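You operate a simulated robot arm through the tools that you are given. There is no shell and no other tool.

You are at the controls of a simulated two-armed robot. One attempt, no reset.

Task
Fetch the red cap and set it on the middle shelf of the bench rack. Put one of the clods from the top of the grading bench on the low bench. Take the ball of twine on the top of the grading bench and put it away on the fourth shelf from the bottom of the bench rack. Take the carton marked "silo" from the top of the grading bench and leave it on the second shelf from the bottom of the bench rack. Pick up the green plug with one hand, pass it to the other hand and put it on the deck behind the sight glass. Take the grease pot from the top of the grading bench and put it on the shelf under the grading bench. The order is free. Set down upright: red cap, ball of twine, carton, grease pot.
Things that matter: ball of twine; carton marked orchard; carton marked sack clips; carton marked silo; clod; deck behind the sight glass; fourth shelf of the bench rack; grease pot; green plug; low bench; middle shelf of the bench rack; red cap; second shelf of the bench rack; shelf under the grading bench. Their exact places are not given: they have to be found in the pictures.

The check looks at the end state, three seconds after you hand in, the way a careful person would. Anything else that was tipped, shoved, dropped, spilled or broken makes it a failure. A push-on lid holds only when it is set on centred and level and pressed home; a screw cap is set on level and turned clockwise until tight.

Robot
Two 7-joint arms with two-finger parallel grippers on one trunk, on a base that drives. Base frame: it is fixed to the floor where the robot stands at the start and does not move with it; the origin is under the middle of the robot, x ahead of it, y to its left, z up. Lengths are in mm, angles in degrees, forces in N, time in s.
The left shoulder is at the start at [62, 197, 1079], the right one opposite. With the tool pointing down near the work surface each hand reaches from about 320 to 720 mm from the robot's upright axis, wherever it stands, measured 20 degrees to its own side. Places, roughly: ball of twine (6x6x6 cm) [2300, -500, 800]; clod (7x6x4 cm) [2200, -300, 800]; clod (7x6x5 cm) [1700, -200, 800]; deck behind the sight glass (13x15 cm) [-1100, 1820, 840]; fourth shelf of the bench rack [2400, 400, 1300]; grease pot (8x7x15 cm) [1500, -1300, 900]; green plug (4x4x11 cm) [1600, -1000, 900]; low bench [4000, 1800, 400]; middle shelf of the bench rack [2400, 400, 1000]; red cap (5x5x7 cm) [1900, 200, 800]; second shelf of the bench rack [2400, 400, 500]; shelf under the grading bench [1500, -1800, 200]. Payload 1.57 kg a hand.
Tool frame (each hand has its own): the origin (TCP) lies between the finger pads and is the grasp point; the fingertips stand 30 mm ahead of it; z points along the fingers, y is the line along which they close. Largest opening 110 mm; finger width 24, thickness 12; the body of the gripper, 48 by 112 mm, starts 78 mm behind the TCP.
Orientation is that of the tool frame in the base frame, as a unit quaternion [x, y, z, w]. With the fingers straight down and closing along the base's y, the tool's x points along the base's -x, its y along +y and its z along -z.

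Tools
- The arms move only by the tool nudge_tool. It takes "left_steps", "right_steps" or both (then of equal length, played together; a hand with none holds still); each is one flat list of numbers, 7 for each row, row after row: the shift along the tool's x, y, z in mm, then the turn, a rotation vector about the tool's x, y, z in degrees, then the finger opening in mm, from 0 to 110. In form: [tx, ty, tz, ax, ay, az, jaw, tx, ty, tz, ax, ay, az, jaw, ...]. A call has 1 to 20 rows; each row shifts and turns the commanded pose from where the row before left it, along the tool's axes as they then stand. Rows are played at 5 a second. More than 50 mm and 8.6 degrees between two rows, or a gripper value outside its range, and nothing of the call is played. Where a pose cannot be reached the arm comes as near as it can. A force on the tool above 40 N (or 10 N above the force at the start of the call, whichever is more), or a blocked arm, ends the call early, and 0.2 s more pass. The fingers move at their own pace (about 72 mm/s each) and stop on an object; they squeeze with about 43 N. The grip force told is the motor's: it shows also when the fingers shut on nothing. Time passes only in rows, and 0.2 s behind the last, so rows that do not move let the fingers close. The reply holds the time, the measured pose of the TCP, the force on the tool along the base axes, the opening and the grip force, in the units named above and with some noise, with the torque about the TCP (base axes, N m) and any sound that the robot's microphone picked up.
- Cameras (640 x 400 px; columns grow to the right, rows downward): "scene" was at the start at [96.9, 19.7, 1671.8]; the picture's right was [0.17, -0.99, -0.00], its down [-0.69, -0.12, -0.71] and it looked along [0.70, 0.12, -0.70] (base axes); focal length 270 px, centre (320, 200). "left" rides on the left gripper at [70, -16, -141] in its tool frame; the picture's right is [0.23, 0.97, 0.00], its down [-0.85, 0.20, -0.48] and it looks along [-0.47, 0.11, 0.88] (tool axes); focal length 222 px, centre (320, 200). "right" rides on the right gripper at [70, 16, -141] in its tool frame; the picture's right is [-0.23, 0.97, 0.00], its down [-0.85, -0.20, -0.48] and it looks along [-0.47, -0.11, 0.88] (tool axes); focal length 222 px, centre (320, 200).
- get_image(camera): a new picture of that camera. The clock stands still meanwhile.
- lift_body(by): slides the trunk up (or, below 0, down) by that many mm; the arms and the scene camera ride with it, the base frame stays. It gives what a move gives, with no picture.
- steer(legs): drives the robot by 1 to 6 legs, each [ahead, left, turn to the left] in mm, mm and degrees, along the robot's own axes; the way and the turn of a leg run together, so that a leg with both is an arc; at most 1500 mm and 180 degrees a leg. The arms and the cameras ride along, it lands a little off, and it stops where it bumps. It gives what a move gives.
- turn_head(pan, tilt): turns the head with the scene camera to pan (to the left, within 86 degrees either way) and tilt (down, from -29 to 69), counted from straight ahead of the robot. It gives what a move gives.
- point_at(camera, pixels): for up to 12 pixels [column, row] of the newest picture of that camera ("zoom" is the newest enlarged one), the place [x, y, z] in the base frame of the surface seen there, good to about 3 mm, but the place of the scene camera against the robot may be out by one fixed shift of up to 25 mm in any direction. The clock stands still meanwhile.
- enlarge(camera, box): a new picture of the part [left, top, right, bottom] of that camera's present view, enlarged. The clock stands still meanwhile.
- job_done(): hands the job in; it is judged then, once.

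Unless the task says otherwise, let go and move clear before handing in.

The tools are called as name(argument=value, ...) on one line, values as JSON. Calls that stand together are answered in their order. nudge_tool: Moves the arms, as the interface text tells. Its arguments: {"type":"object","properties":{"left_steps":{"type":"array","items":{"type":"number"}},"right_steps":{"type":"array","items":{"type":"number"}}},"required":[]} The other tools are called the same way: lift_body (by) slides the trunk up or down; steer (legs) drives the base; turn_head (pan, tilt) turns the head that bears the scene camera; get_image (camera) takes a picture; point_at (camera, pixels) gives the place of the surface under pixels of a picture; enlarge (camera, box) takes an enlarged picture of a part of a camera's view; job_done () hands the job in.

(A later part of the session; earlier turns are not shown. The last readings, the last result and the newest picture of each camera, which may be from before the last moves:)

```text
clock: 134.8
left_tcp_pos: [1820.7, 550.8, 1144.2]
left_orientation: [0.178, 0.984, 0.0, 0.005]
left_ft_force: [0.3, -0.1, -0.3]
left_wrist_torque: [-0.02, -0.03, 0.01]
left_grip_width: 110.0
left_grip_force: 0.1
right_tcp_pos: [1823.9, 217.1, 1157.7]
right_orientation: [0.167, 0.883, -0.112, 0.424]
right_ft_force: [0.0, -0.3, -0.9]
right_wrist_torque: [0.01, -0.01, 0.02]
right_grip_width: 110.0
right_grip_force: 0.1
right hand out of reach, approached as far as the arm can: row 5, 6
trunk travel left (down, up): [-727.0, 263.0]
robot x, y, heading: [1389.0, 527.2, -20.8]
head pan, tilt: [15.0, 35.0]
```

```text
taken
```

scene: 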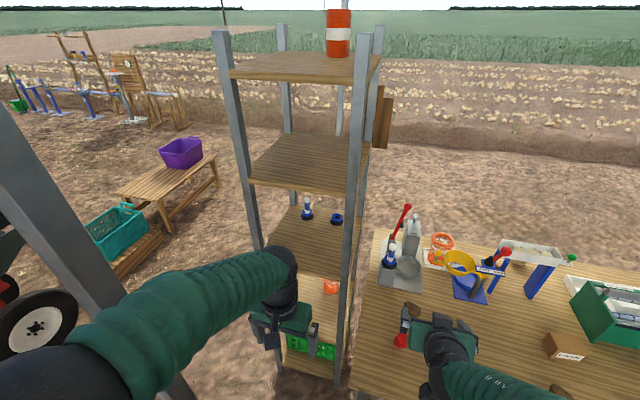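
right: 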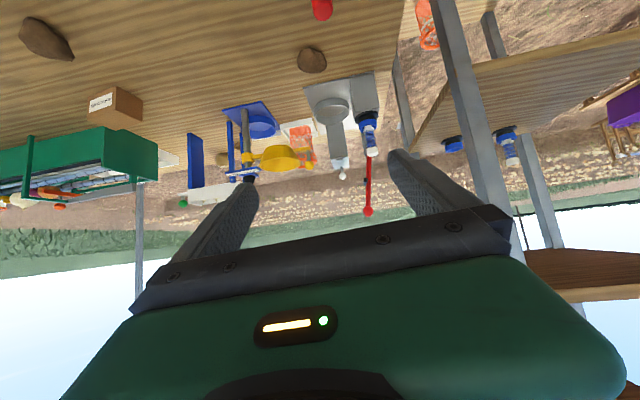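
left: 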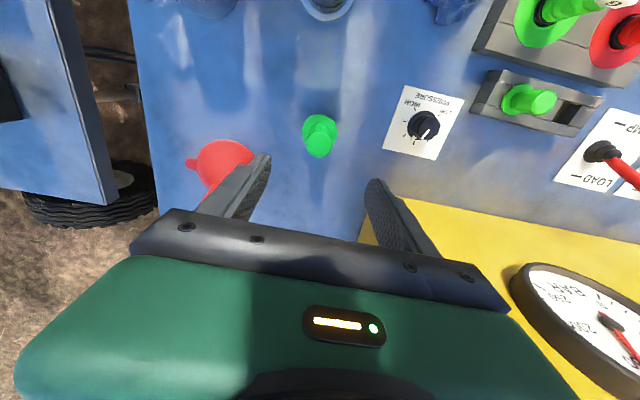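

lift_body(by=-100)

nudge_tool(right_steps=[0, 7, 10, -1.8, -4, 0.7, 110, 0, 7, 10, -1.8, -4.1, 0.7, 110, 0, 0, 0, 0, 0, 0, 110])

get_image(camera="right")

```text
clock: 136.1
left_tcp_pos: [1819.8, 550.0, 1044.1]
left_orientation: [0.178, 0.984, -0.001, 0.004]
left_ft_force: [-0.4, -0.2, 0.6]
left_wrist_torque: [0.01, 0.01, 0.02]
left_grip_width: 109.9
left_grip_force: 0.1
right_tcp_pos: [1824.6, 215.4, 1057.8]
right_orientation: [0.166, 0.883, -0.112, 0.424]
right_ft_force: [-0.4, 0.4, 0.6]
right_wrist_torque: [-0.03, -0.01, 0.03]
right_grip_width: 110.1
right_grip_force: 0.0
trunk travel left (down, up): [-627.0, 363.0]
robot x, y, heading: [1388.1, 527.4, -20.7]
head pan, tilt: [15.0, 35.0]
```

```text
clock: 136.9
left_tcp_pos: [1819.7, 550.7, 1043.8]
left_orientation: [0.178, 0.984, -0.002, 0.005]
left_ft_force: [-0.5, -0.3, -0.3]
left_wrist_torque: [0.03, -0.02, 0.0]
left_grip_width: 110.1
left_grip_force: 0.1
right_tcp_pos: [1844.0, 223.0, 1044.4]
right_orientation: [0.156, 0.852, -0.091, 0.491]
right_ft_force: [0.0, 0.0, -0.6]
right_wrist_torque: [-0.01, -0.04, 0.01]
right_grip_width: 110.1
right_grip_force: 0.1
trunk travel left (down, up): [-627.0, 363.0]
robot x, y, heading: [1388.5, 525.7, -20.6]
head pan, tilt: [15.0, 35.0]
```

```text
taken
```

right: 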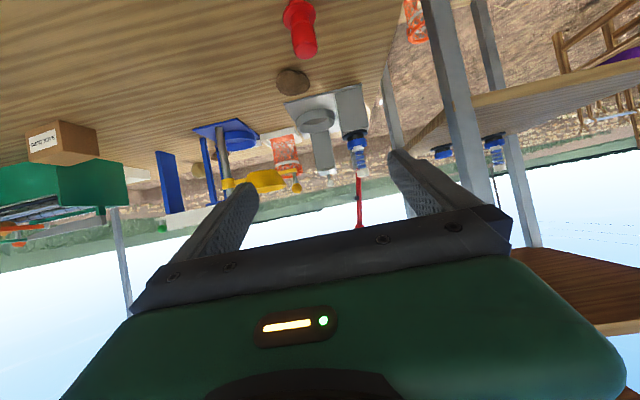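

enlarge(camera="right", box=[260, 0, 360, 80])

point_at(camera="zoom", pixels=[[250, 30], [260, 80], [270, 130], [290, 190], [210, 80], [310, 80], [225, 185], [345, 175], [285, 230]])

```text
5.00 times, centred on (310, 40) of right
```

zoom: 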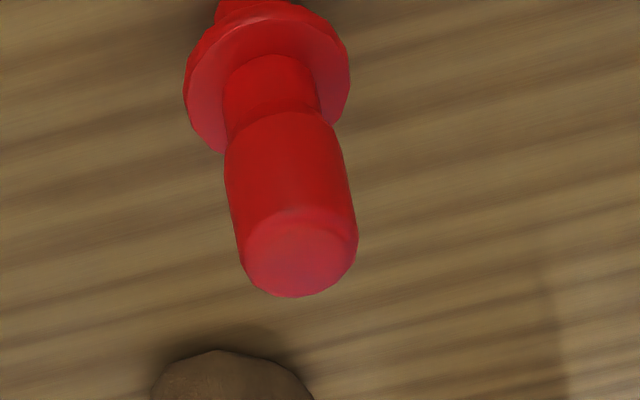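

```text
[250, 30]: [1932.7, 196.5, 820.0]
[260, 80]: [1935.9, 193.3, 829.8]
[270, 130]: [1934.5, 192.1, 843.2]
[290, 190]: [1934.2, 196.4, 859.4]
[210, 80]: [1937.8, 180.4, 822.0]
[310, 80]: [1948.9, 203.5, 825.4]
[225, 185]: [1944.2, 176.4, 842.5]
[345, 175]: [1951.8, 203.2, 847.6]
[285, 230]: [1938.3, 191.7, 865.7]
```

The cap has a flange near z 824 and a grip body z 840–868, axis ≈ (1948,189). Move to the pre-grasp.

nudge_tool(right_steps=[27.2, 1.25, 21.5, 0, 0, 0, 100, 27.2, 1.25, 21.5, 0, 0, 0, 90, 27.2, 1.25, 21.5, 0, 0, 0, 80, 27.2, 1.25, 21.5, 0, 0, 0, 80, 0, 0, 0, 0, 0, 0, 80])

get_image(camera="right")

enlarge(camera="right", box=[250, 80, 400, 200])

```text
clock: 138.1
left_tcp_pos: [1820.3, 549.3, 1044.2]
left_orientation: [0.179, 0.984, 0.001, 0.005]
left_ft_force: [0.2, -0.3, 0.0]
left_wrist_torque: [0.02, -0.08, 0.02]
left_grip_width: 110.0
left_grip_force: 0.0
right_tcp_pos: [1864.4, 219.0, 908.0]
right_orientation: [0.156, 0.852, -0.091, 0.492]
right_ft_force: [-0.8, -0.1, 1.3]
right_wrist_torque: [0.0, 0.03, -0.01]
right_grip_width: 79.8
right_grip_force: 0.1
trunk travel left (down, up): [-627.0, 363.0]
robot x, y, heading: [1388.0, 524.9, -20.8]
head pan, tilt: [15.0, 35.0]
```

```text
taken
```

right: 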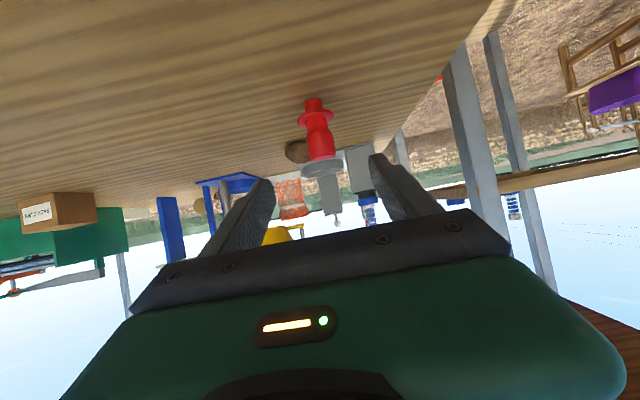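

```text
3.33 times, centred on (325, 140) of right
```

zoom: 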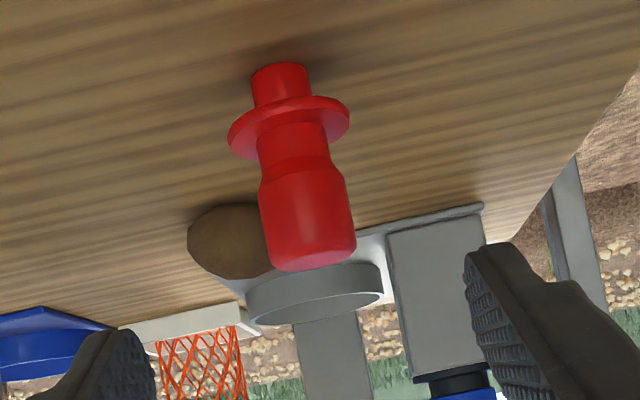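

point_at(camera="zoom", pixels=[[280, 90], [290, 120], [295, 150], [305, 190], [310, 240], [262, 200], [348, 195], [232, 140], [347, 115], [235, 250]])

```text
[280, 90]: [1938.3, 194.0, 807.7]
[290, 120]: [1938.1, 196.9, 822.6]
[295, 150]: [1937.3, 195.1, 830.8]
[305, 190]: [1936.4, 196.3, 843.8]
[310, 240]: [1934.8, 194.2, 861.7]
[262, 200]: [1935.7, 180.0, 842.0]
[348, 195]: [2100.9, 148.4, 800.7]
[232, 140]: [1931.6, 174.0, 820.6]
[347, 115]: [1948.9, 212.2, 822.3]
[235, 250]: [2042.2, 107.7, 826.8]
```

nudge_tool(right_steps=[0, 1, 34, 0, 0, 0, 80, 0, 1, 34, 0, 0, 0, 80, 0, 0, 33.5, 0, 0, 0, 80, 0, 0, 0, 0, 0, 0, 60, 0, 0, 0, 0, 0, 0, 60])

get_image(camera="right")

```text
clock: 139.3
left_tcp_pos: [1819.0, 550.0, 1043.6]
left_orientation: [0.179, 0.984, 0.001, 0.005]
left_ft_force: [0.5, 0.6, 0.1]
left_wrist_torque: [0.0, -0.02, -0.02]
left_grip_width: 109.9
left_grip_force: 0.0
right_tcp_pos: [1947.1, 188.6, 857.0]
right_orientation: [0.156, 0.852, -0.091, 0.491]
right_ft_force: [-0.7, -0.1, 0.0]
right_wrist_torque: [0.0, 0.01, -0.02]
right_grip_width: 60.0
right_grip_force: 0.1
trunk travel left (down, up): [-627.0, 363.0]
robot x, y, heading: [1391.4, 524.5, -20.6]
head pan, tilt: [15.0, 35.0]
```

```text
taken
```

right: 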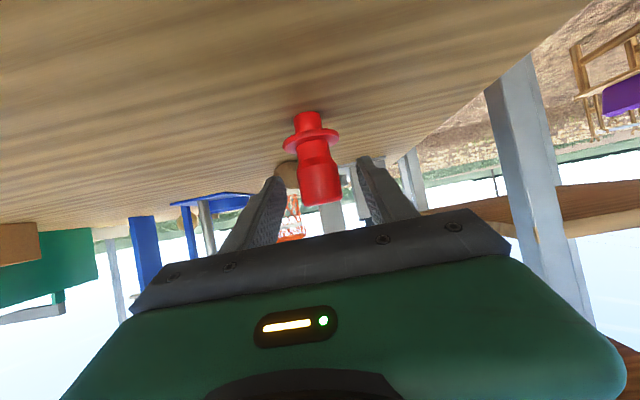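

nudge_tool(right_steps=[0, 0, 0, 0, 0, 0, 45, 0, 0, 0, 0, 0, 0, 30, 0, 0, 0, 0, 0, 0, 18, 0, 0, 0, 0, 0, 0, 18])

nudge_tool(right_steps=[-8.66, 0, -5, 0, 0, 0, 18, -8.66, 0, -5, 0, 0, 0, 18, -8.66, 0, -5, 0, 0, 0, 18, -8.66, 0, -5, 0, 0, 0, 18])

get_image(camera="right")

```text
clock: 140.3
left_tcp_pos: [1821.7, 549.3, 1043.1]
left_orientation: [0.179, 0.984, -0.001, 0.005]
left_ft_force: [-0.6, -1.1, 0.3]
left_wrist_torque: [0.01, 0.01, 0.0]
left_grip_width: 110.1
left_grip_force: 0.0
right_tcp_pos: [1947.3, 189.9, 856.7]
right_orientation: [0.156, 0.852, -0.091, 0.492]
right_ft_force: [0.9, 0.6, 1.1]
right_wrist_torque: [0.02, -0.03, -0.01]
right_grip_width: 27.8
right_grip_force: 38.2
trunk travel left (down, up): [-627.0, 363.0]
robot x, y, heading: [1387.6, 524.8, -20.7]
head pan, tilt: [15.0, 35.0]
```

```text
clock: 141.3
left_tcp_pos: [1821.0, 549.4, 1043.6]
left_orientation: [0.179, 0.984, 0.0, 0.005]
left_ft_force: [0.4, 0.1, 0.1]
left_wrist_torque: [0.0, 0.01, 0.03]
left_grip_width: 110.1
left_grip_force: 0.0
right_tcp_pos: [1948.1, 189.6, 896.9]
right_orientation: [0.157, 0.852, -0.091, 0.491]
right_ft_force: [-0.3, 0.2, -0.6]
right_wrist_torque: [-0.01, 0.0, 0.0]
right_grip_width: 27.3
right_grip_force: 37.8
trunk travel left (down, up): [-627.0, 363.0]
robot x, y, heading: [1389.1, 527.8, -20.9]
head pan, tilt: [15.0, 35.0]
```

```text
taken
```

right: 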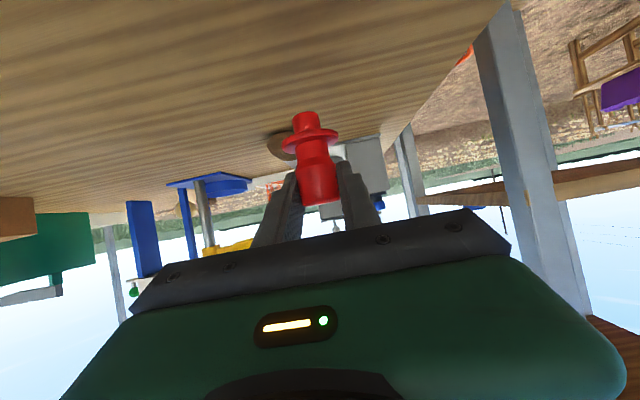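

The cap is held firmly. Before going to the rack I check where the left elbow sits relative to the canopy post.

get_image(camera="scene")

point_at(camera="scene", pixels=[[10, 350], [60, 360], [100, 330], [180, 300], [60, 390], [130, 385], [90, 260], [60, 200], [180, 380], [290, 270]])

```text
taken
```

scene: 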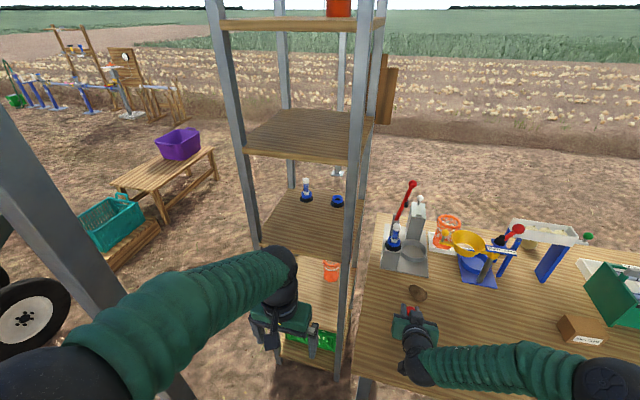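

```text
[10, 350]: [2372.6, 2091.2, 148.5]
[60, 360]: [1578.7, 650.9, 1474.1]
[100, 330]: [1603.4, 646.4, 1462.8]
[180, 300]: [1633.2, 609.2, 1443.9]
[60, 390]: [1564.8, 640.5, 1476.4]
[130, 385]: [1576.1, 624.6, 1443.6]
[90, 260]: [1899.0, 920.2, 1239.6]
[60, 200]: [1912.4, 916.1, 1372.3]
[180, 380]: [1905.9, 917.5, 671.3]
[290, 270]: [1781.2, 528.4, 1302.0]
```

Left elbow stays within ~300 mm of the axis, so a stance at u≈-1120 keeps clear of the post. Raise the trunk, shift left, and bring the right hand in front of the middle shelf.

lift_body(by=160)

steer(legs=[[-20, 130, 0]])

nudge_tool(right_steps=[0, 26, 0, 0, 0, 0, 18, 0, 26, 0, 0, 0, 0, 18, 0, 26, 0, 0, 0, 0, 18, 0, 26, 0, 0, 0, 0, 18, 0, 26, 0, 0, 0, 0, 18, 0, 26, 0, 0, 0, 0, 18, 0, 0, 0, 0, 0, 0, 18])

get_image(camera="right")

get_image(camera="scene")

```text
clock: 143.1
left_tcp_pos: [1820.0, 549.4, 1202.8]
left_orientation: [0.179, 0.984, 0.0, 0.004]
left_ft_force: [-0.2, 0.9, -0.1]
left_wrist_torque: [-0.03, -0.01, -0.03]
left_grip_width: 110.1
left_grip_force: 0.0
right_tcp_pos: [1946.9, 189.8, 1056.3]
right_orientation: [0.156, 0.852, -0.091, 0.491]
right_ft_force: [-0.3, -0.8, -0.7]
right_wrist_torque: [0.05, -0.01, 0.04]
right_grip_width: 27.6
right_grip_force: 37.9
trunk travel left (down, up): [-787.0, 203.0]
robot x, y, heading: [1389.0, 526.8, -20.8]
head pan, tilt: [15.0, 35.0]
```

```text
clock: 144.4
left_tcp_pos: [1836.6, 647.2, 1207.0]
left_orientation: [0.181, 0.983, 0.011, 0.007]
left_ft_force: [-0.6, -1.6, 0.7]
left_wrist_torque: [0.16, -0.08, -0.04]
left_grip_width: 110.0
left_grip_force: 0.1
right_tcp_pos: [1964.5, 290.7, 1052.8]
right_orientation: [0.164, 0.851, -0.082, 0.491]
right_ft_force: [-0.5, -3.2, -0.4]
right_wrist_torque: [0.08, -0.09, 0.22]
right_grip_width: 27.3
right_grip_force: 38.0
trunk travel left (down, up): [-787.0, 203.0]
robot x, y, heading: [1414.8, 649.8, -20.8]
head pan, tilt: [15.0, 35.0]
```

```text
clock: 146.0
left_tcp_pos: [1841.8, 663.1, 1206.2]
left_orientation: [0.182, 0.983, 0.002, 0.007]
left_ft_force: [-0.9, -0.1, -0.1]
left_wrist_torque: [0.04, -0.02, 0.0]
left_grip_width: 110.2
left_grip_force: 0.0
right_tcp_pos: [2023.6, 449.3, 1058.2]
right_orientation: [0.16, 0.851, -0.091, 0.491]
right_ft_force: [-0.6, -0.5, 0.0]
right_wrist_torque: [0.04, 0.02, 0.05]
right_grip_width: 27.6
right_grip_force: 38.5
trunk travel left (down, up): [-787.0, 203.0]
robot x, y, heading: [1411.9, 645.4, -20.5]
head pan, tilt: [15.0, 35.0]
```

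```text
taken
```

right: 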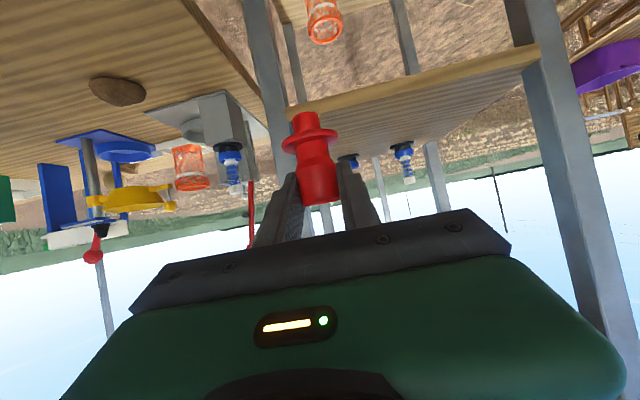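

```text
taken
```

scene: 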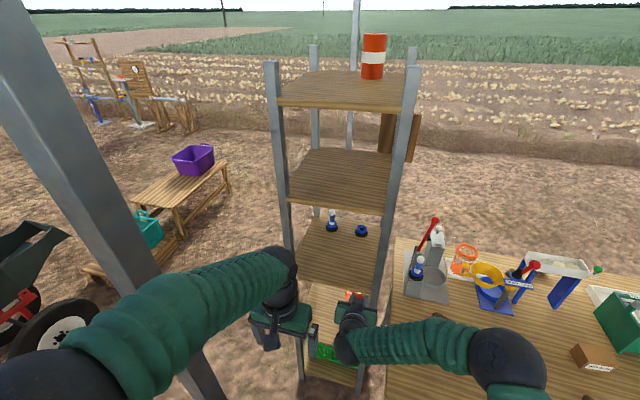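

point_at(camera="right", pixels=[[430, 88], [430, 75], [500, 70], [330, 110], [262, 60], [275, 110], [545, 90], [350, 160], [402, 170], [460, 85]])

```text
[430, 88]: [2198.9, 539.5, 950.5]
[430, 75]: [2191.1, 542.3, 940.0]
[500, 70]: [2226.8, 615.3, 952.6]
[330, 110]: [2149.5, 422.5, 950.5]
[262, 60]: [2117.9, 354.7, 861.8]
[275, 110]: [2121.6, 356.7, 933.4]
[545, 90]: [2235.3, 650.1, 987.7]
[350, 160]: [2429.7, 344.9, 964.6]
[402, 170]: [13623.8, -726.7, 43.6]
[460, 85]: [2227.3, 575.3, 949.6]
```

Shelf front edge v≈1852, z≈950.5; posts at u≈-1090 and -1407; bottles are ~290 mm deep. Shift the hand 40 mm left, then drive ahead ~198 mm.

nudge_tool(right_steps=[0, 20, 0, 0, 0, 0, 18, 0, 20, 0, 0, 0, 0, 18])

steer(legs=[[196, 0, 0]])

get_image(camera="right")

get_image(camera="scene")

```text
clock: 146.6
left_tcp_pos: [1849.7, 684.9, 1202.4]
left_orientation: [0.18, 0.984, -0.006, 0.005]
left_ft_force: [0.8, 0.3, -0.9]
left_wrist_torque: [-0.04, -0.02, -0.02]
left_grip_width: 110.1
left_grip_force: 0.0
right_tcp_pos: [2046.2, 506.8, 1054.9]
right_orientation: [0.155, 0.852, -0.096, 0.49]
right_ft_force: [0.2, 0.5, 0.0]
right_wrist_torque: [-0.05, -0.04, 0.02]
right_grip_width: 27.3
right_grip_force: 37.7
trunk travel left (down, up): [-787.0, 203.0]
robot x, y, heading: [1416.0, 650.0, -20.6]
head pan, tilt: [15.0, 35.0]
```

```text
clock: 148.2
left_tcp_pos: [2027.0, 614.3, 1205.0]
left_orientation: [0.18, 0.984, -0.004, 0.008]
left_ft_force: [0.5, 0.9, 0.5]
left_wrist_torque: [-0.07, 0.01, 0.02]
left_grip_width: 110.1
left_grip_force: 0.0
right_tcp_pos: [2223.6, 436.9, 1058.8]
right_orientation: [0.156, 0.851, -0.096, 0.492]
right_ft_force: [0.8, 0.2, 0.0]
right_wrist_torque: [-0.01, 0.01, -0.03]
right_grip_width: 27.3
right_grip_force: 37.9
trunk travel left (down, up): [-787.0, 203.0]
robot x, y, heading: [1601.6, 580.5, -20.7]
head pan, tilt: [15.0, 35.0]
```

```text
taken
```

right: 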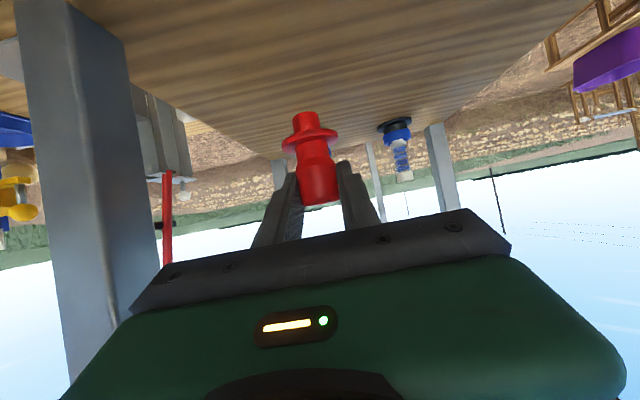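

```text
taken
```

scene: 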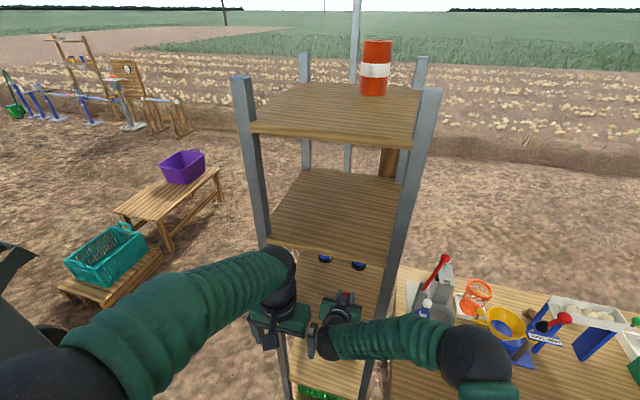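

Cap is 68 mm inside the shelf edge at u≈-1204, clear of the post and bottles. Lower it.

nudge_tool(right_steps=[8.66, 0, 5, 0, 0, 0, 18, 8.66, 0, 5, 0, 0, 0, 18, 8.66, 0, 5, 0, 0, 0, 18, 8.66, 0, 5, 0, 0, 0, 18, 4.33, 0, 2.5, 0, 0, 0, 18])

get_image(camera="right")

enlarge(camera="right", box=[260, 90, 380, 210])

```text
clock: 149.4
left_tcp_pos: [2027.5, 609.7, 1205.7]
left_orientation: [0.18, 0.984, -0.002, 0.007]
left_ft_force: [-0.4, -0.3, -0.2]
left_wrist_torque: [0.01, -0.01, 0.01]
left_grip_width: 110.0
left_grip_force: 0.0
right_tcp_pos: [2223.8, 432.1, 1011.8]
right_orientation: [0.156, 0.852, -0.092, 0.491]
right_ft_force: [0.9, 0.5, 0.0]
right_wrist_torque: [0.03, -0.01, 0.02]
right_grip_width: 27.1
right_grip_force: 37.7
trunk travel left (down, up): [-787.0, 203.0]
robot x, y, heading: [1595.4, 579.4, -20.6]
head pan, tilt: [15.0, 35.0]
```

```text
taken
```

right: 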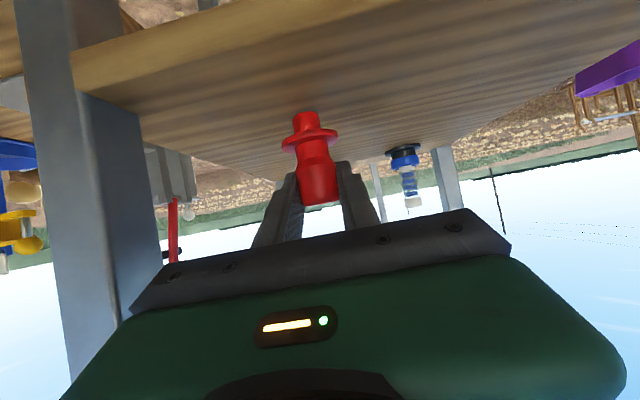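

```text
3.33 times, centred on (320, 150) of right
```

zoom: 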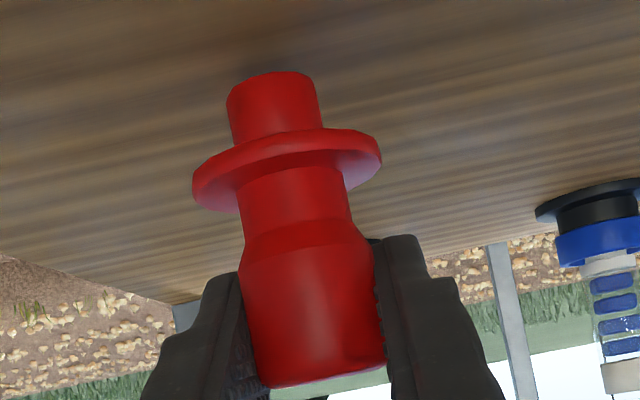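

nudge_tool(right_steps=[1.73, 0, 1, 0, 0, 0, 18])

nudge_tool(right_steps=[1.73, 0, 1, 0, 0, 0, 18])

nudge_tool(right_steps=[1.3, 0, 0.75, 0, 0, 0, 18])

```text
clock: 149.8
left_tcp_pos: [2028.5, 610.6, 1205.0]
left_orientation: [0.18, 0.984, -0.002, 0.006]
left_ft_force: [-0.8, 0.3, 0.6]
left_wrist_torque: [-0.01, 0.0, -0.02]
left_grip_width: 110.0
left_grip_force: 0.1
right_tcp_pos: [2225.7, 432.1, 1010.0]
right_orientation: [0.157, 0.852, -0.093, 0.492]
right_ft_force: [0.2, 0.1, -0.3]
right_wrist_torque: [-0.02, -0.01, -0.01]
right_grip_width: 27.1
right_grip_force: 37.9
trunk travel left (down, up): [-787.0, 203.0]
robot x, y, heading: [1597.9, 584.7, -20.6]
head pan, tilt: [15.0, 35.0]
```

```text
clock: 150.2
left_tcp_pos: [2028.7, 609.6, 1205.2]
left_orientation: [0.18, 0.984, -0.002, 0.006]
left_ft_force: [-1.3, 0.0, -0.2]
left_wrist_torque: [0.02, -0.01, -0.02]
left_grip_width: 110.4
left_grip_force: 0.1
right_tcp_pos: [2224.7, 432.4, 1008.6]
right_orientation: [0.155, 0.852, -0.092, 0.491]
right_ft_force: [0.8, 0.4, -0.8]
right_wrist_torque: [0.0, 0.0, 0.01]
right_grip_width: 27.1
right_grip_force: 38.2
trunk travel left (down, up): [-787.0, 203.0]
robot x, y, heading: [1596.7, 580.7, -20.8]
head pan, tilt: [15.0, 35.0]
```

```text
clock: 150.6
left_tcp_pos: [2026.9, 610.0, 1204.9]
left_orientation: [0.179, 0.984, -0.002, 0.006]
left_ft_force: [0.3, -0.6, -0.2]
left_wrist_torque: [0.04, 0.02, 0.01]
left_grip_width: 109.8
left_grip_force: 0.1
right_tcp_pos: [2224.9, 432.6, 1006.7]
right_orientation: [0.156, 0.852, -0.093, 0.491]
right_ft_force: [-0.3, -2.1, 4.9]
right_wrist_torque: [-0.02, -0.01, -0.02]
right_grip_width: 27.2
right_grip_force: 37.8
trunk travel left (down, up): [-787.0, 203.0]
robot x, y, heading: [1597.7, 587.1, -20.4]
head pan, tilt: [15.0, 35.0]
```

Light contact (4.9 N). Release gently and back out along the tool.

nudge_tool(right_steps=[0.4, 0, 0.2, 0, 0, 0, 18, 0, 0, 0, 0, 0, 0, 32, 0, 0, 0, 0, 0, 0, 45, 0, 0, 0, 0, 0, 0, 65, 0, 0, 0, 0, 0, 0, 80, 0, 0, 0, 0, 0, 0, 80])

nudge_tool(right_steps=[0, 0, -20, 0, 0, 0, 80, 0, 0, -40, 0, 0, 0, 80, 0, 0, -40, 0, 0, 0, 80])

get_image(camera="right")

```text
clock: 152.0
left_tcp_pos: [2028.9, 610.7, 1203.3]
left_orientation: [0.179, 0.984, -0.002, 0.006]
left_ft_force: [-0.2, 0.0, -0.9]
left_wrist_torque: [-0.03, 0.0, -0.01]
left_grip_width: 109.9
left_grip_force: 0.0
right_tcp_pos: [2223.8, 433.2, 1005.3]
right_orientation: [0.156, 0.852, -0.093, 0.491]
right_ft_force: [0.2, 0.4, 0.0]
right_wrist_torque: [-0.01, 0.01, 0.02]
right_grip_width: 79.9
right_grip_force: 0.0
trunk travel left (down, up): [-787.0, 203.0]
robot x, y, heading: [1596.9, 581.6, -20.7]
head pan, tilt: [15.0, 35.0]
```

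```text
clock: 152.8
left_tcp_pos: [2027.7, 611.5, 1204.0]
left_orientation: [0.18, 0.984, -0.003, 0.007]
left_ft_force: [-2.2, 7.0, 8.6]
left_wrist_torque: [-0.27, 0.29, -0.23]
left_grip_width: 105.2
left_grip_force: 0.0
right_tcp_pos: [2142.4, 464.2, 1055.2]
right_orientation: [0.157, 0.852, -0.094, 0.491]
right_ft_force: [-0.4, 0.4, -0.8]
right_wrist_torque: [-0.03, -0.04, 0.01]
right_grip_width: 79.9
right_grip_force: 0.1
trunk travel left (down, up): [-787.0, 203.0]
robot x, y, heading: [1594.9, 583.2, -20.5]
head pan, tilt: [15.0, 35.0]
```

```text
taken
```

right: 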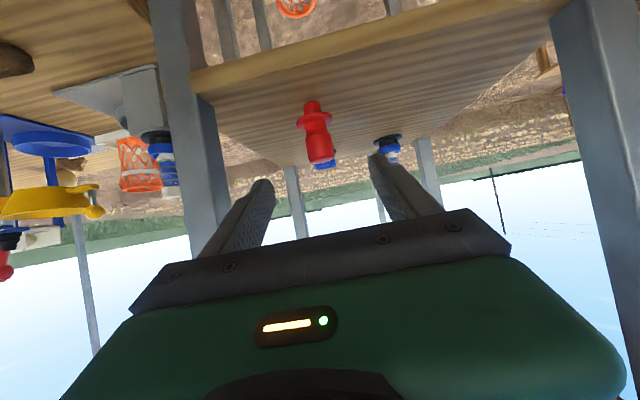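

The cap stands on the shelf. The left fingers lightly touch the right wrist (8.6 N), so I raise the left hand slightly and back the robot away.

nudge_tool(left_steps=[0, 8, -10, 0, 0, 0, 100, 0, 8, -25, 0, 0, 0, 100, 0, 5, -30, 0, 0, 0, 100])

steer(legs=[[-350, 0, 0]])

get_image(camera="scene")

enlarge(camera="scene", box=[270, 150, 430, 270])

```text
clock: 153.6
left_tcp_pos: [2035.7, 630.9, 1270.7]
left_orientation: [0.18, 0.984, -0.002, 0.006]
left_ft_force: [-0.2, 0.1, 0.3]
left_wrist_torque: [0.01, -0.01, 0.04]
left_grip_width: 100.2
left_grip_force: 0.1
right_tcp_pos: [2143.6, 464.3, 1055.1]
right_orientation: [0.156, 0.852, -0.093, 0.491]
right_ft_force: [-0.8, 0.4, 0.0]
right_wrist_torque: [0.0, -0.01, 0.02]
right_grip_width: 80.0
right_grip_force: 0.0
trunk travel left (down, up): [-787.0, 203.0]
robot x, y, heading: [1598.1, 581.6, -20.3]
head pan, tilt: [15.0, 35.0]
```

```text
clock: 155.9
left_tcp_pos: [1711.2, 752.5, 1267.5]
left_orientation: [0.18, 0.984, -0.002, 0.005]
left_ft_force: [0.6, -0.1, -1.1]
left_wrist_torque: [0.01, -0.02, -0.01]
left_grip_width: 100.0
left_grip_force: 0.0
right_tcp_pos: [1818.6, 585.5, 1053.6]
right_orientation: [0.156, 0.852, -0.093, 0.491]
right_ft_force: [-1.3, -0.6, 0.6]
right_wrist_torque: [-0.01, -0.03, 0.03]
right_grip_width: 80.3
right_grip_force: 0.0
trunk travel left (down, up): [-787.0, 203.0]
robot x, y, heading: [1271.2, 704.5, -20.2]
head pan, tilt: [15.0, 35.0]
```

```text
taken
```

scene: 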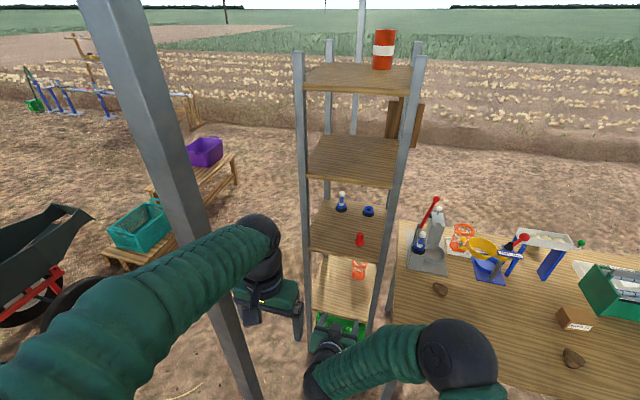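

```text
3.33 times, centred on (350, 210) of scene
```

zoom: 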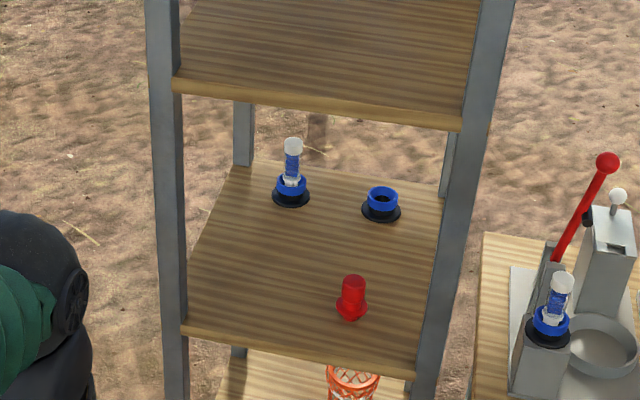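

The red cap stands upright on the middle shelf. Now bring the right hand back to a fingers-down pose for the clod.

nudge_tool(right_steps=[-17.3, -29, -10, 0, 0, 0, 90, -17.3, -29, -10, 0, 0, 0, 100, -17.3, -29, -10, 0, 0, 0, 110, -17.3, -29, -10, 0, 0, 0, 110, -17.3, -29, -10, 0, 0, 0, 110, 12.5, 0, -21.65, 0, 7.5, 0, 110, 15.2, 0, -19.8, 0, 7.5, 0, 110, 17.7, 0, -17.7, 0, 7.5, 0, 110, 19.8, 0, -15.2, 0, 7.5, 0, 110, 21.7, 0, -12.5, 0, 7.5, 0, 110, 23.1, 0, -9.6, 0, 7.5, 0, 110, 24.1, 0, -6.5, 0, 7.5, 0, 110, 24.8, 0, -3.3, 0, 7.5, 0, 110, 0, 0, 0, 0, 0, 0, 110])

```text
clock: 158.9
left_tcp_pos: [1706.5, 753.0, 1269.6]
left_orientation: [0.179, 0.984, -0.002, 0.007]
left_ft_force: [-0.6, -0.3, 0.1]
left_wrist_torque: [-0.03, 0.02, 0.01]
left_grip_width: 99.9
left_grip_force: 0.1
right_tcp_pos: [1575.5, 521.9, 1154.9]
right_orientation: [0.181, 0.984, -0.002, -0.001]
right_ft_force: [0.1, 0.2, 0.6]
right_wrist_torque: [-0.01, -0.02, 0.02]
right_grip_width: 109.8
right_grip_force: 0.0
trunk travel left (down, up): [-787.0, 203.0]
robot x, y, heading: [1273.2, 704.5, -20.5]
head pan, tilt: [15.0, 35.0]
```

steer(legs=[[0, -498, 0], [220, 0, 0]])

lift_body(by=-110)

turn_head(pan=0, tilt=45)

get_image(camera="scene")

get_image(camera="right")

```text
clock: 163.1
left_tcp_pos: [1729.0, 203.6, 1270.8]
left_orientation: [0.18, 0.984, -0.001, 0.009]
left_ft_force: [0.1, 0.9, 0.8]
left_wrist_torque: [0.03, 0.0, 0.01]
left_grip_width: 99.7
left_grip_force: 0.0
right_tcp_pos: [1600.0, -26.8, 1157.0]
right_orientation: [0.182, 0.983, -0.002, 0.002]
right_ft_force: [0.7, 0.0, 0.3]
right_wrist_torque: [-0.04, 0.01, -0.04]
right_grip_width: 110.3
right_grip_force: 0.1
trunk travel left (down, up): [-787.0, 203.0]
robot x, y, heading: [1302.0, 160.4, -20.6]
head pan, tilt: [15.0, 35.0]
```

```text
clock: 164.5
left_tcp_pos: [1735.7, 207.2, 1159.2]
left_orientation: [0.181, 0.983, -0.002, 0.006]
left_ft_force: [-0.5, 0.2, 0.8]
left_wrist_torque: [0.01, 0.01, -0.01]
left_grip_width: 100.0
left_grip_force: 0.1
right_tcp_pos: [1604.9, -23.1, 1046.1]
right_orientation: [0.182, 0.983, -0.003, 0.0]
right_ft_force: [-0.5, -0.3, -0.2]
right_wrist_torque: [-0.01, 0.04, 0.0]
right_grip_width: 110.1
right_grip_force: 0.1
trunk travel left (down, up): [-677.0, 313.0]
robot x, y, heading: [1300.3, 159.3, -20.6]
head pan, tilt: [15.0, 35.0]
```

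```text
clock: 165.3
left_tcp_pos: [1735.5, 206.1, 1159.0]
left_orientation: [0.181, 0.983, -0.002, 0.007]
left_ft_force: [0.0, 0.0, -0.8]
left_wrist_torque: [0.02, -0.02, -0.01]
left_grip_width: 100.0
left_grip_force: 0.0
right_tcp_pos: [1604.4, -24.0, 1046.3]
right_orientation: [0.182, 0.983, -0.004, 0.0]
right_ft_force: [-1.0, 0.1, -0.3]
right_wrist_torque: [0.02, -0.02, 0.01]
right_grip_width: 110.2
right_grip_force: 0.0
trunk travel left (down, up): [-677.0, 313.0]
robot x, y, heading: [1299.8, 155.9, -20.6]
head pan, tilt: [0.0, 45.0]
```

```text
taken
```

scene: 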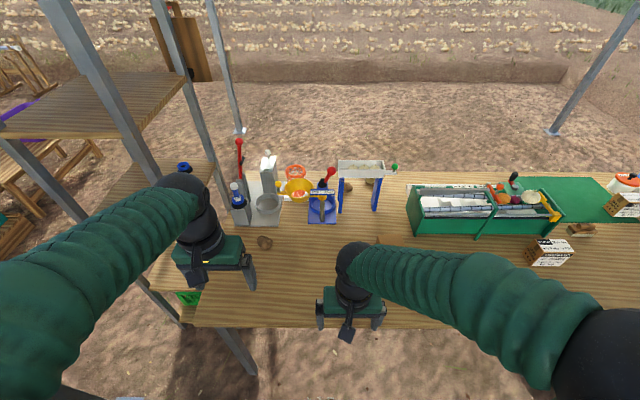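

```text
taken
```

right: 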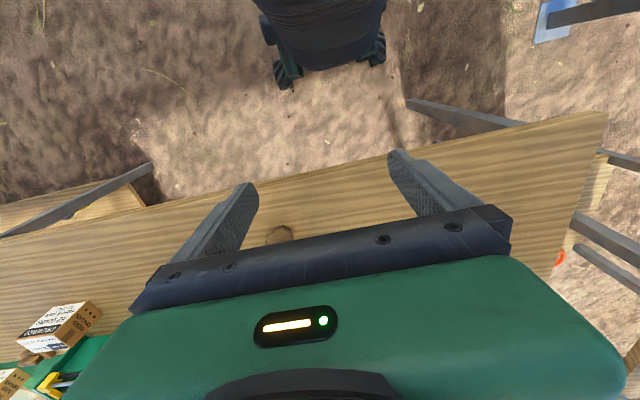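

point_at(camera="right", pixels=[[280, 235], [270, 235], [290, 235], [280, 228], [300, 235], [260, 240]])

```text
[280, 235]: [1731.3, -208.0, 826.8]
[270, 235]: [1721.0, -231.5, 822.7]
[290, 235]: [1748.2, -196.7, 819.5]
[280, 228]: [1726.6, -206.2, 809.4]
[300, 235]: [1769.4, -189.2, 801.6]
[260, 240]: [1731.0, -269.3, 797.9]
```

nudge_tool(right_steps=[-38, -26.5, 12, 0, 0, 0, 110, -38, -26.5, 12, 0, 0, 0, 110, -38, -26.5, 12, 0, 0, 0, 110, -38, -26.5, 25, 0, 0, 0, 110, -38, -26.5, 25, 0, 0, 0, 110, 0, 0, 0, 0, 0, 0, 110])

get_image(camera="right")

enlarge(camera="right", box=[240, 60, 420, 200])

```text
refused: row 4 steps farther than a row can; nothing moved
```

```text
taken
```

right: 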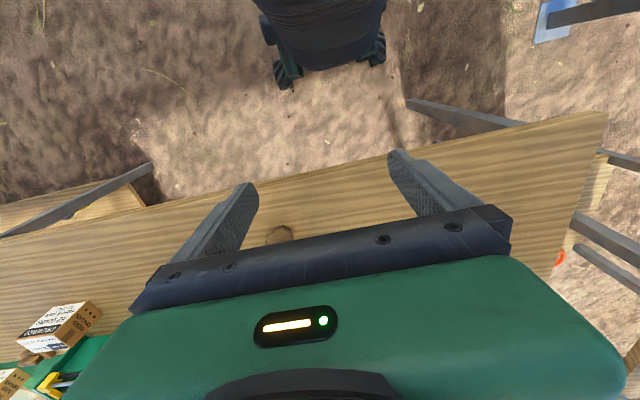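

```text
2.86 times, centred on (330, 130) of right
```

zoom: 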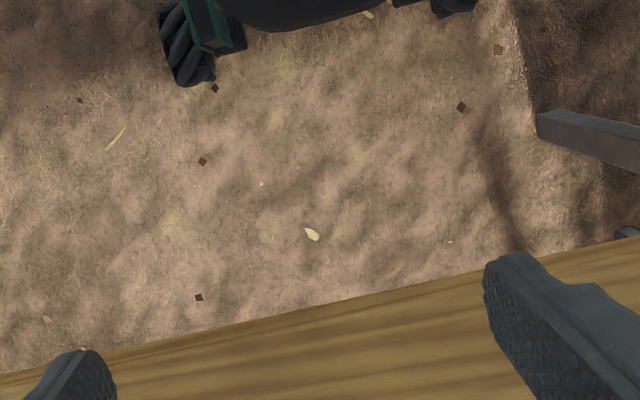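

nudge_tool(right_steps=[-32, -22, 12, 0, 0, 0, 110, -32, -22, 14, 0, 0, 0, 110, -32, -22, 14, 0, 0, 0, 110, -32, -22, 14, 0, 0, 0, 110, -32, -22, 16, 0, 0, 0, 110, -30, -22, 16, 0, 0, 0, 110, 0, 0, 0, 0, 0, 0, 110])

get_image(camera="right")

enlarge(camera="right", box=[240, 100, 420, 220])

```text
clock: 166.9
left_tcp_pos: [1734.3, 205.6, 1160.2]
left_orientation: [0.18, 0.984, -0.002, 0.008]
left_ft_force: [-0.5, -0.8, 0.5]
left_wrist_torque: [0.0, -0.04, 0.04]
left_grip_width: 100.0
left_grip_force: 0.0
right_tcp_pos: [1733.8, -217.0, 961.2]
right_orientation: [0.183, 0.983, -0.002, 0.0]
right_ft_force: [-0.7, -0.9, -0.1]
right_wrist_torque: [0.01, 0.02, 0.01]
right_grip_width: 109.8
right_grip_force: 0.0
trunk travel left (down, up): [-677.0, 313.0]
robot x, y, heading: [1298.3, 160.1, -20.9]
head pan, tilt: [0.0, 45.0]
```

```text
taken
```

right: 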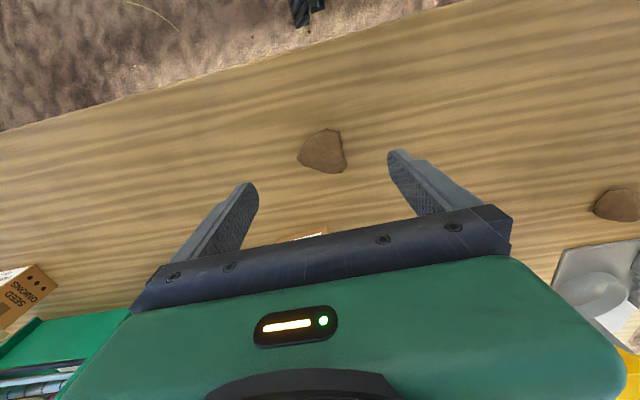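

```text
3.33 times, centred on (330, 160) of right
```

zoom: 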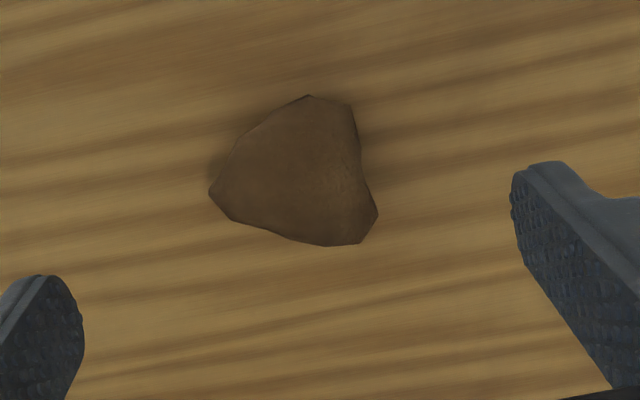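

point_at(camera="zoom", pixels=[[213, 193], [310, 100], [350, 110], [372, 212], [330, 243], [300, 170], [260, 160], [340, 170], [345, 205], [270, 215]])

```text
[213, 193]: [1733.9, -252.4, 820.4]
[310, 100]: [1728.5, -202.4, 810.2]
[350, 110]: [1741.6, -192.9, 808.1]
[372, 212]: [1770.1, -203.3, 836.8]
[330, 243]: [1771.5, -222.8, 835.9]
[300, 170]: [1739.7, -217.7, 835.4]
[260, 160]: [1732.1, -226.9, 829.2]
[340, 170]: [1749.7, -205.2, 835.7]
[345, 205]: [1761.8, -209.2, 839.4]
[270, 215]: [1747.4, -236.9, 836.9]
```

The clod lies at about (1746,-225), top z≈840. Descend and close.

nudge_tool(right_steps=[-7, -2, 40, 0, 0, 0, 110, -7.4, -1.7, 40, 0, 0, 0, 110, 0, 0, 30, 0, 0, 0, 110, 0, 0, 15, 0, 0, 0, 110, 0, 0, 0, 0, 0, 0, 110])

get_image(camera="right")

```text
clock: 168.1
left_tcp_pos: [1733.5, 205.6, 1160.0]
left_orientation: [0.18, 0.984, -0.003, 0.005]
left_ft_force: [-0.4, -1.3, 0.8]
left_wrist_torque: [-0.02, 0.0, 0.0]
left_grip_width: 100.2
left_grip_force: 0.1
right_tcp_pos: [1745.4, -225.7, 835.3]
right_orientation: [0.182, 0.983, -0.002, 0.0]
right_ft_force: [1.1, -0.3, -0.2]
right_wrist_torque: [-0.03, 0.0, 0.02]
right_grip_width: 110.0
right_grip_force: 0.1
trunk travel left (down, up): [-677.0, 313.0]
robot x, y, heading: [1299.4, 157.2, -20.7]
head pan, tilt: [0.0, 45.0]
```

```text
taken
```

right: 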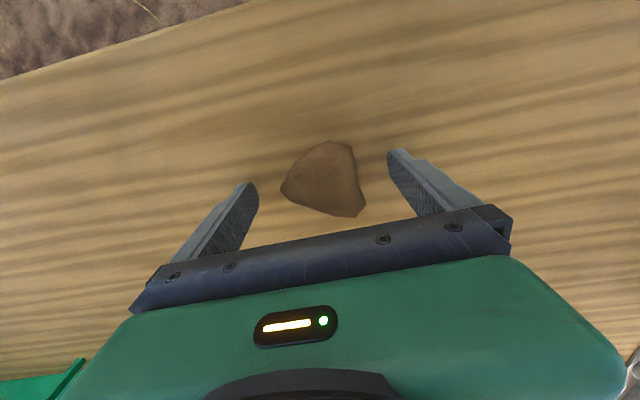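

nudge_tool(right_steps=[0, 0, 0, 0, 0, 0, 85, 0, 0, 0, 0, 0, 0, 65, 0, 0, 0, 0, 0, 0, 50, 0, 0, 0, 0, 0, 0, 45, 0, 0, 0, 0, 0, 0, 45])

nudge_tool(right_steps=[0, 0, -10, 0, 0, 0, 40, 0, 0, -15, 0, 0, 0, 40, 0, 0, -15, 0, 0, 0, 40])

get_image(camera="right")

```text
clock: 169.3
left_tcp_pos: [1735.1, 204.3, 1158.9]
left_orientation: [0.18, 0.984, -0.002, 0.006]
left_ft_force: [0.5, 0.1, 0.4]
left_wrist_torque: [0.02, -0.01, 0.03]
left_grip_width: 100.2
left_grip_force: 0.1
right_tcp_pos: [1746.8, -225.6, 836.3]
right_orientation: [0.181, 0.983, -0.002, 0.0]
right_ft_force: [0.8, -0.6, 0.6]
right_wrist_torque: [-0.04, 0.02, 0.03]
right_grip_width: 63.2
right_grip_force: 42.9
trunk travel left (down, up): [-677.0, 313.0]
robot x, y, heading: [1297.5, 160.2, -20.6]
head pan, tilt: [0.0, 45.0]
```

```text
clock: 170.1
left_tcp_pos: [1734.4, 205.6, 1158.3]
left_orientation: [0.181, 0.984, -0.002, 0.006]
left_ft_force: [0.1, 0.1, -0.3]
left_wrist_torque: [0.06, -0.01, 0.0]
left_grip_width: 100.0
left_grip_force: 0.1
right_tcp_pos: [1746.5, -225.9, 877.1]
right_orientation: [0.182, 0.983, -0.003, 0.0]
right_ft_force: [0.0, 0.4, -1.2]
right_wrist_torque: [0.0, 0.02, -0.03]
right_grip_width: 63.2
right_grip_force: 43.2
trunk travel left (down, up): [-677.0, 313.0]
robot x, y, heading: [1298.9, 158.7, -20.7]
head pan, tilt: [0.0, 45.0]
```

```text
taken
```

right: 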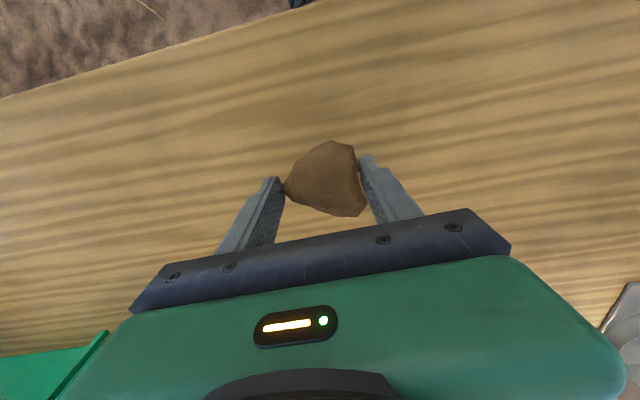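

The clod is held. Retract the right hand into a compact pose, back away from the bench and move left past the post toward the low bench.

nudge_tool(right_steps=[0, 0, -40, 0, 0, 0, 40, 0, 0, -40, 0, 0, 0, 40, 30, 10, -30, 0, 0, 0, 40, 40, 15, -10, 0, 0, 0, 40, 40, 15, 0, 0, 0, 0, 40, 40, 15, 0, 0, 0, 0, 40])

steer(legs=[[-300, 0, 0], [0, 1250, 0]])

turn_head(pan=30, tilt=25)

get_image(camera="scene")

```text
clock: 171.5
left_tcp_pos: [1733.9, 207.3, 1159.2]
left_orientation: [0.181, 0.983, -0.002, 0.006]
left_ft_force: [0.4, 0.1, -0.9]
left_wrist_torque: [0.02, -0.02, 0.0]
left_grip_width: 99.9
left_grip_force: 0.1
right_tcp_pos: [1625.1, -118.8, 995.3]
right_orientation: [0.182, 0.983, -0.002, 0.001]
right_ft_force: [0.6, -0.3, -2.3]
right_wrist_torque: [-0.03, -0.02, 0.01]
right_grip_width: 61.8
right_grip_force: 43.5
trunk travel left (down, up): [-677.0, 313.0]
robot x, y, heading: [1297.2, 161.2, -20.5]
head pan, tilt: [0.0, 45.0]
```

```text
clock: 179.4
left_tcp_pos: [1889.8, 1478.8, 1159.1]
left_orientation: [0.177, 0.984, -0.001, 0.006]
left_ft_force: [0.3, 0.1, 0.4]
left_wrist_torque: [-0.03, -0.01, 0.03]
left_grip_width: 99.9
left_grip_force: 0.0
right_tcp_pos: [1783.6, 1153.6, 995.4]
right_orientation: [0.179, 0.984, -0.001, 0.0]
right_ft_force: [-0.8, -0.5, 0.1]
right_wrist_torque: [0.0, -0.02, 0.0]
right_grip_width: 40.0
right_grip_force: 0.1
trunk travel left (down, up): [-677.0, 313.0]
robot x, y, heading: [1455.9, 1428.7, -20.3]
head pan, tilt: [0.0, 45.0]
```

```text
clock: 180.4
left_tcp_pos: [1889.6, 1481.0, 1161.0]
left_orientation: [0.177, 0.984, -0.001, 0.006]
left_ft_force: [-0.2, 0.2, -0.5]
left_wrist_torque: [0.0, -0.01, 0.0]
left_grip_width: 99.9
left_grip_force: 0.0
right_tcp_pos: [1783.4, 1155.3, 994.3]
right_orientation: [0.179, 0.984, -0.002, 0.0]
right_ft_force: [0.1, -0.7, 0.9]
right_wrist_torque: [-0.01, 0.01, -0.06]
right_grip_width: 40.2
right_grip_force: 0.1
trunk travel left (down, up): [-677.0, 313.0]
robot x, y, heading: [1457.5, 1429.9, -20.5]
head pan, tilt: [30.0, 25.0]
```

```text
taken
```

scene: 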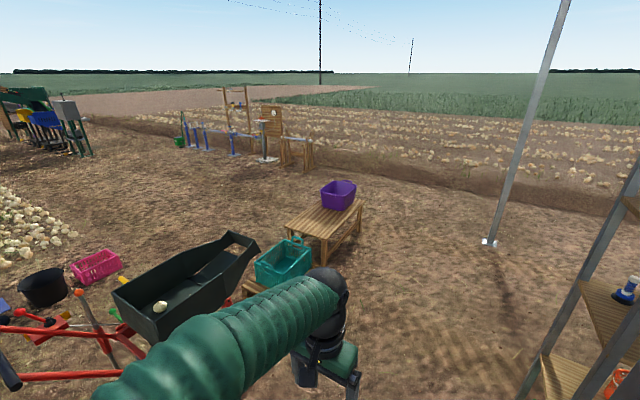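

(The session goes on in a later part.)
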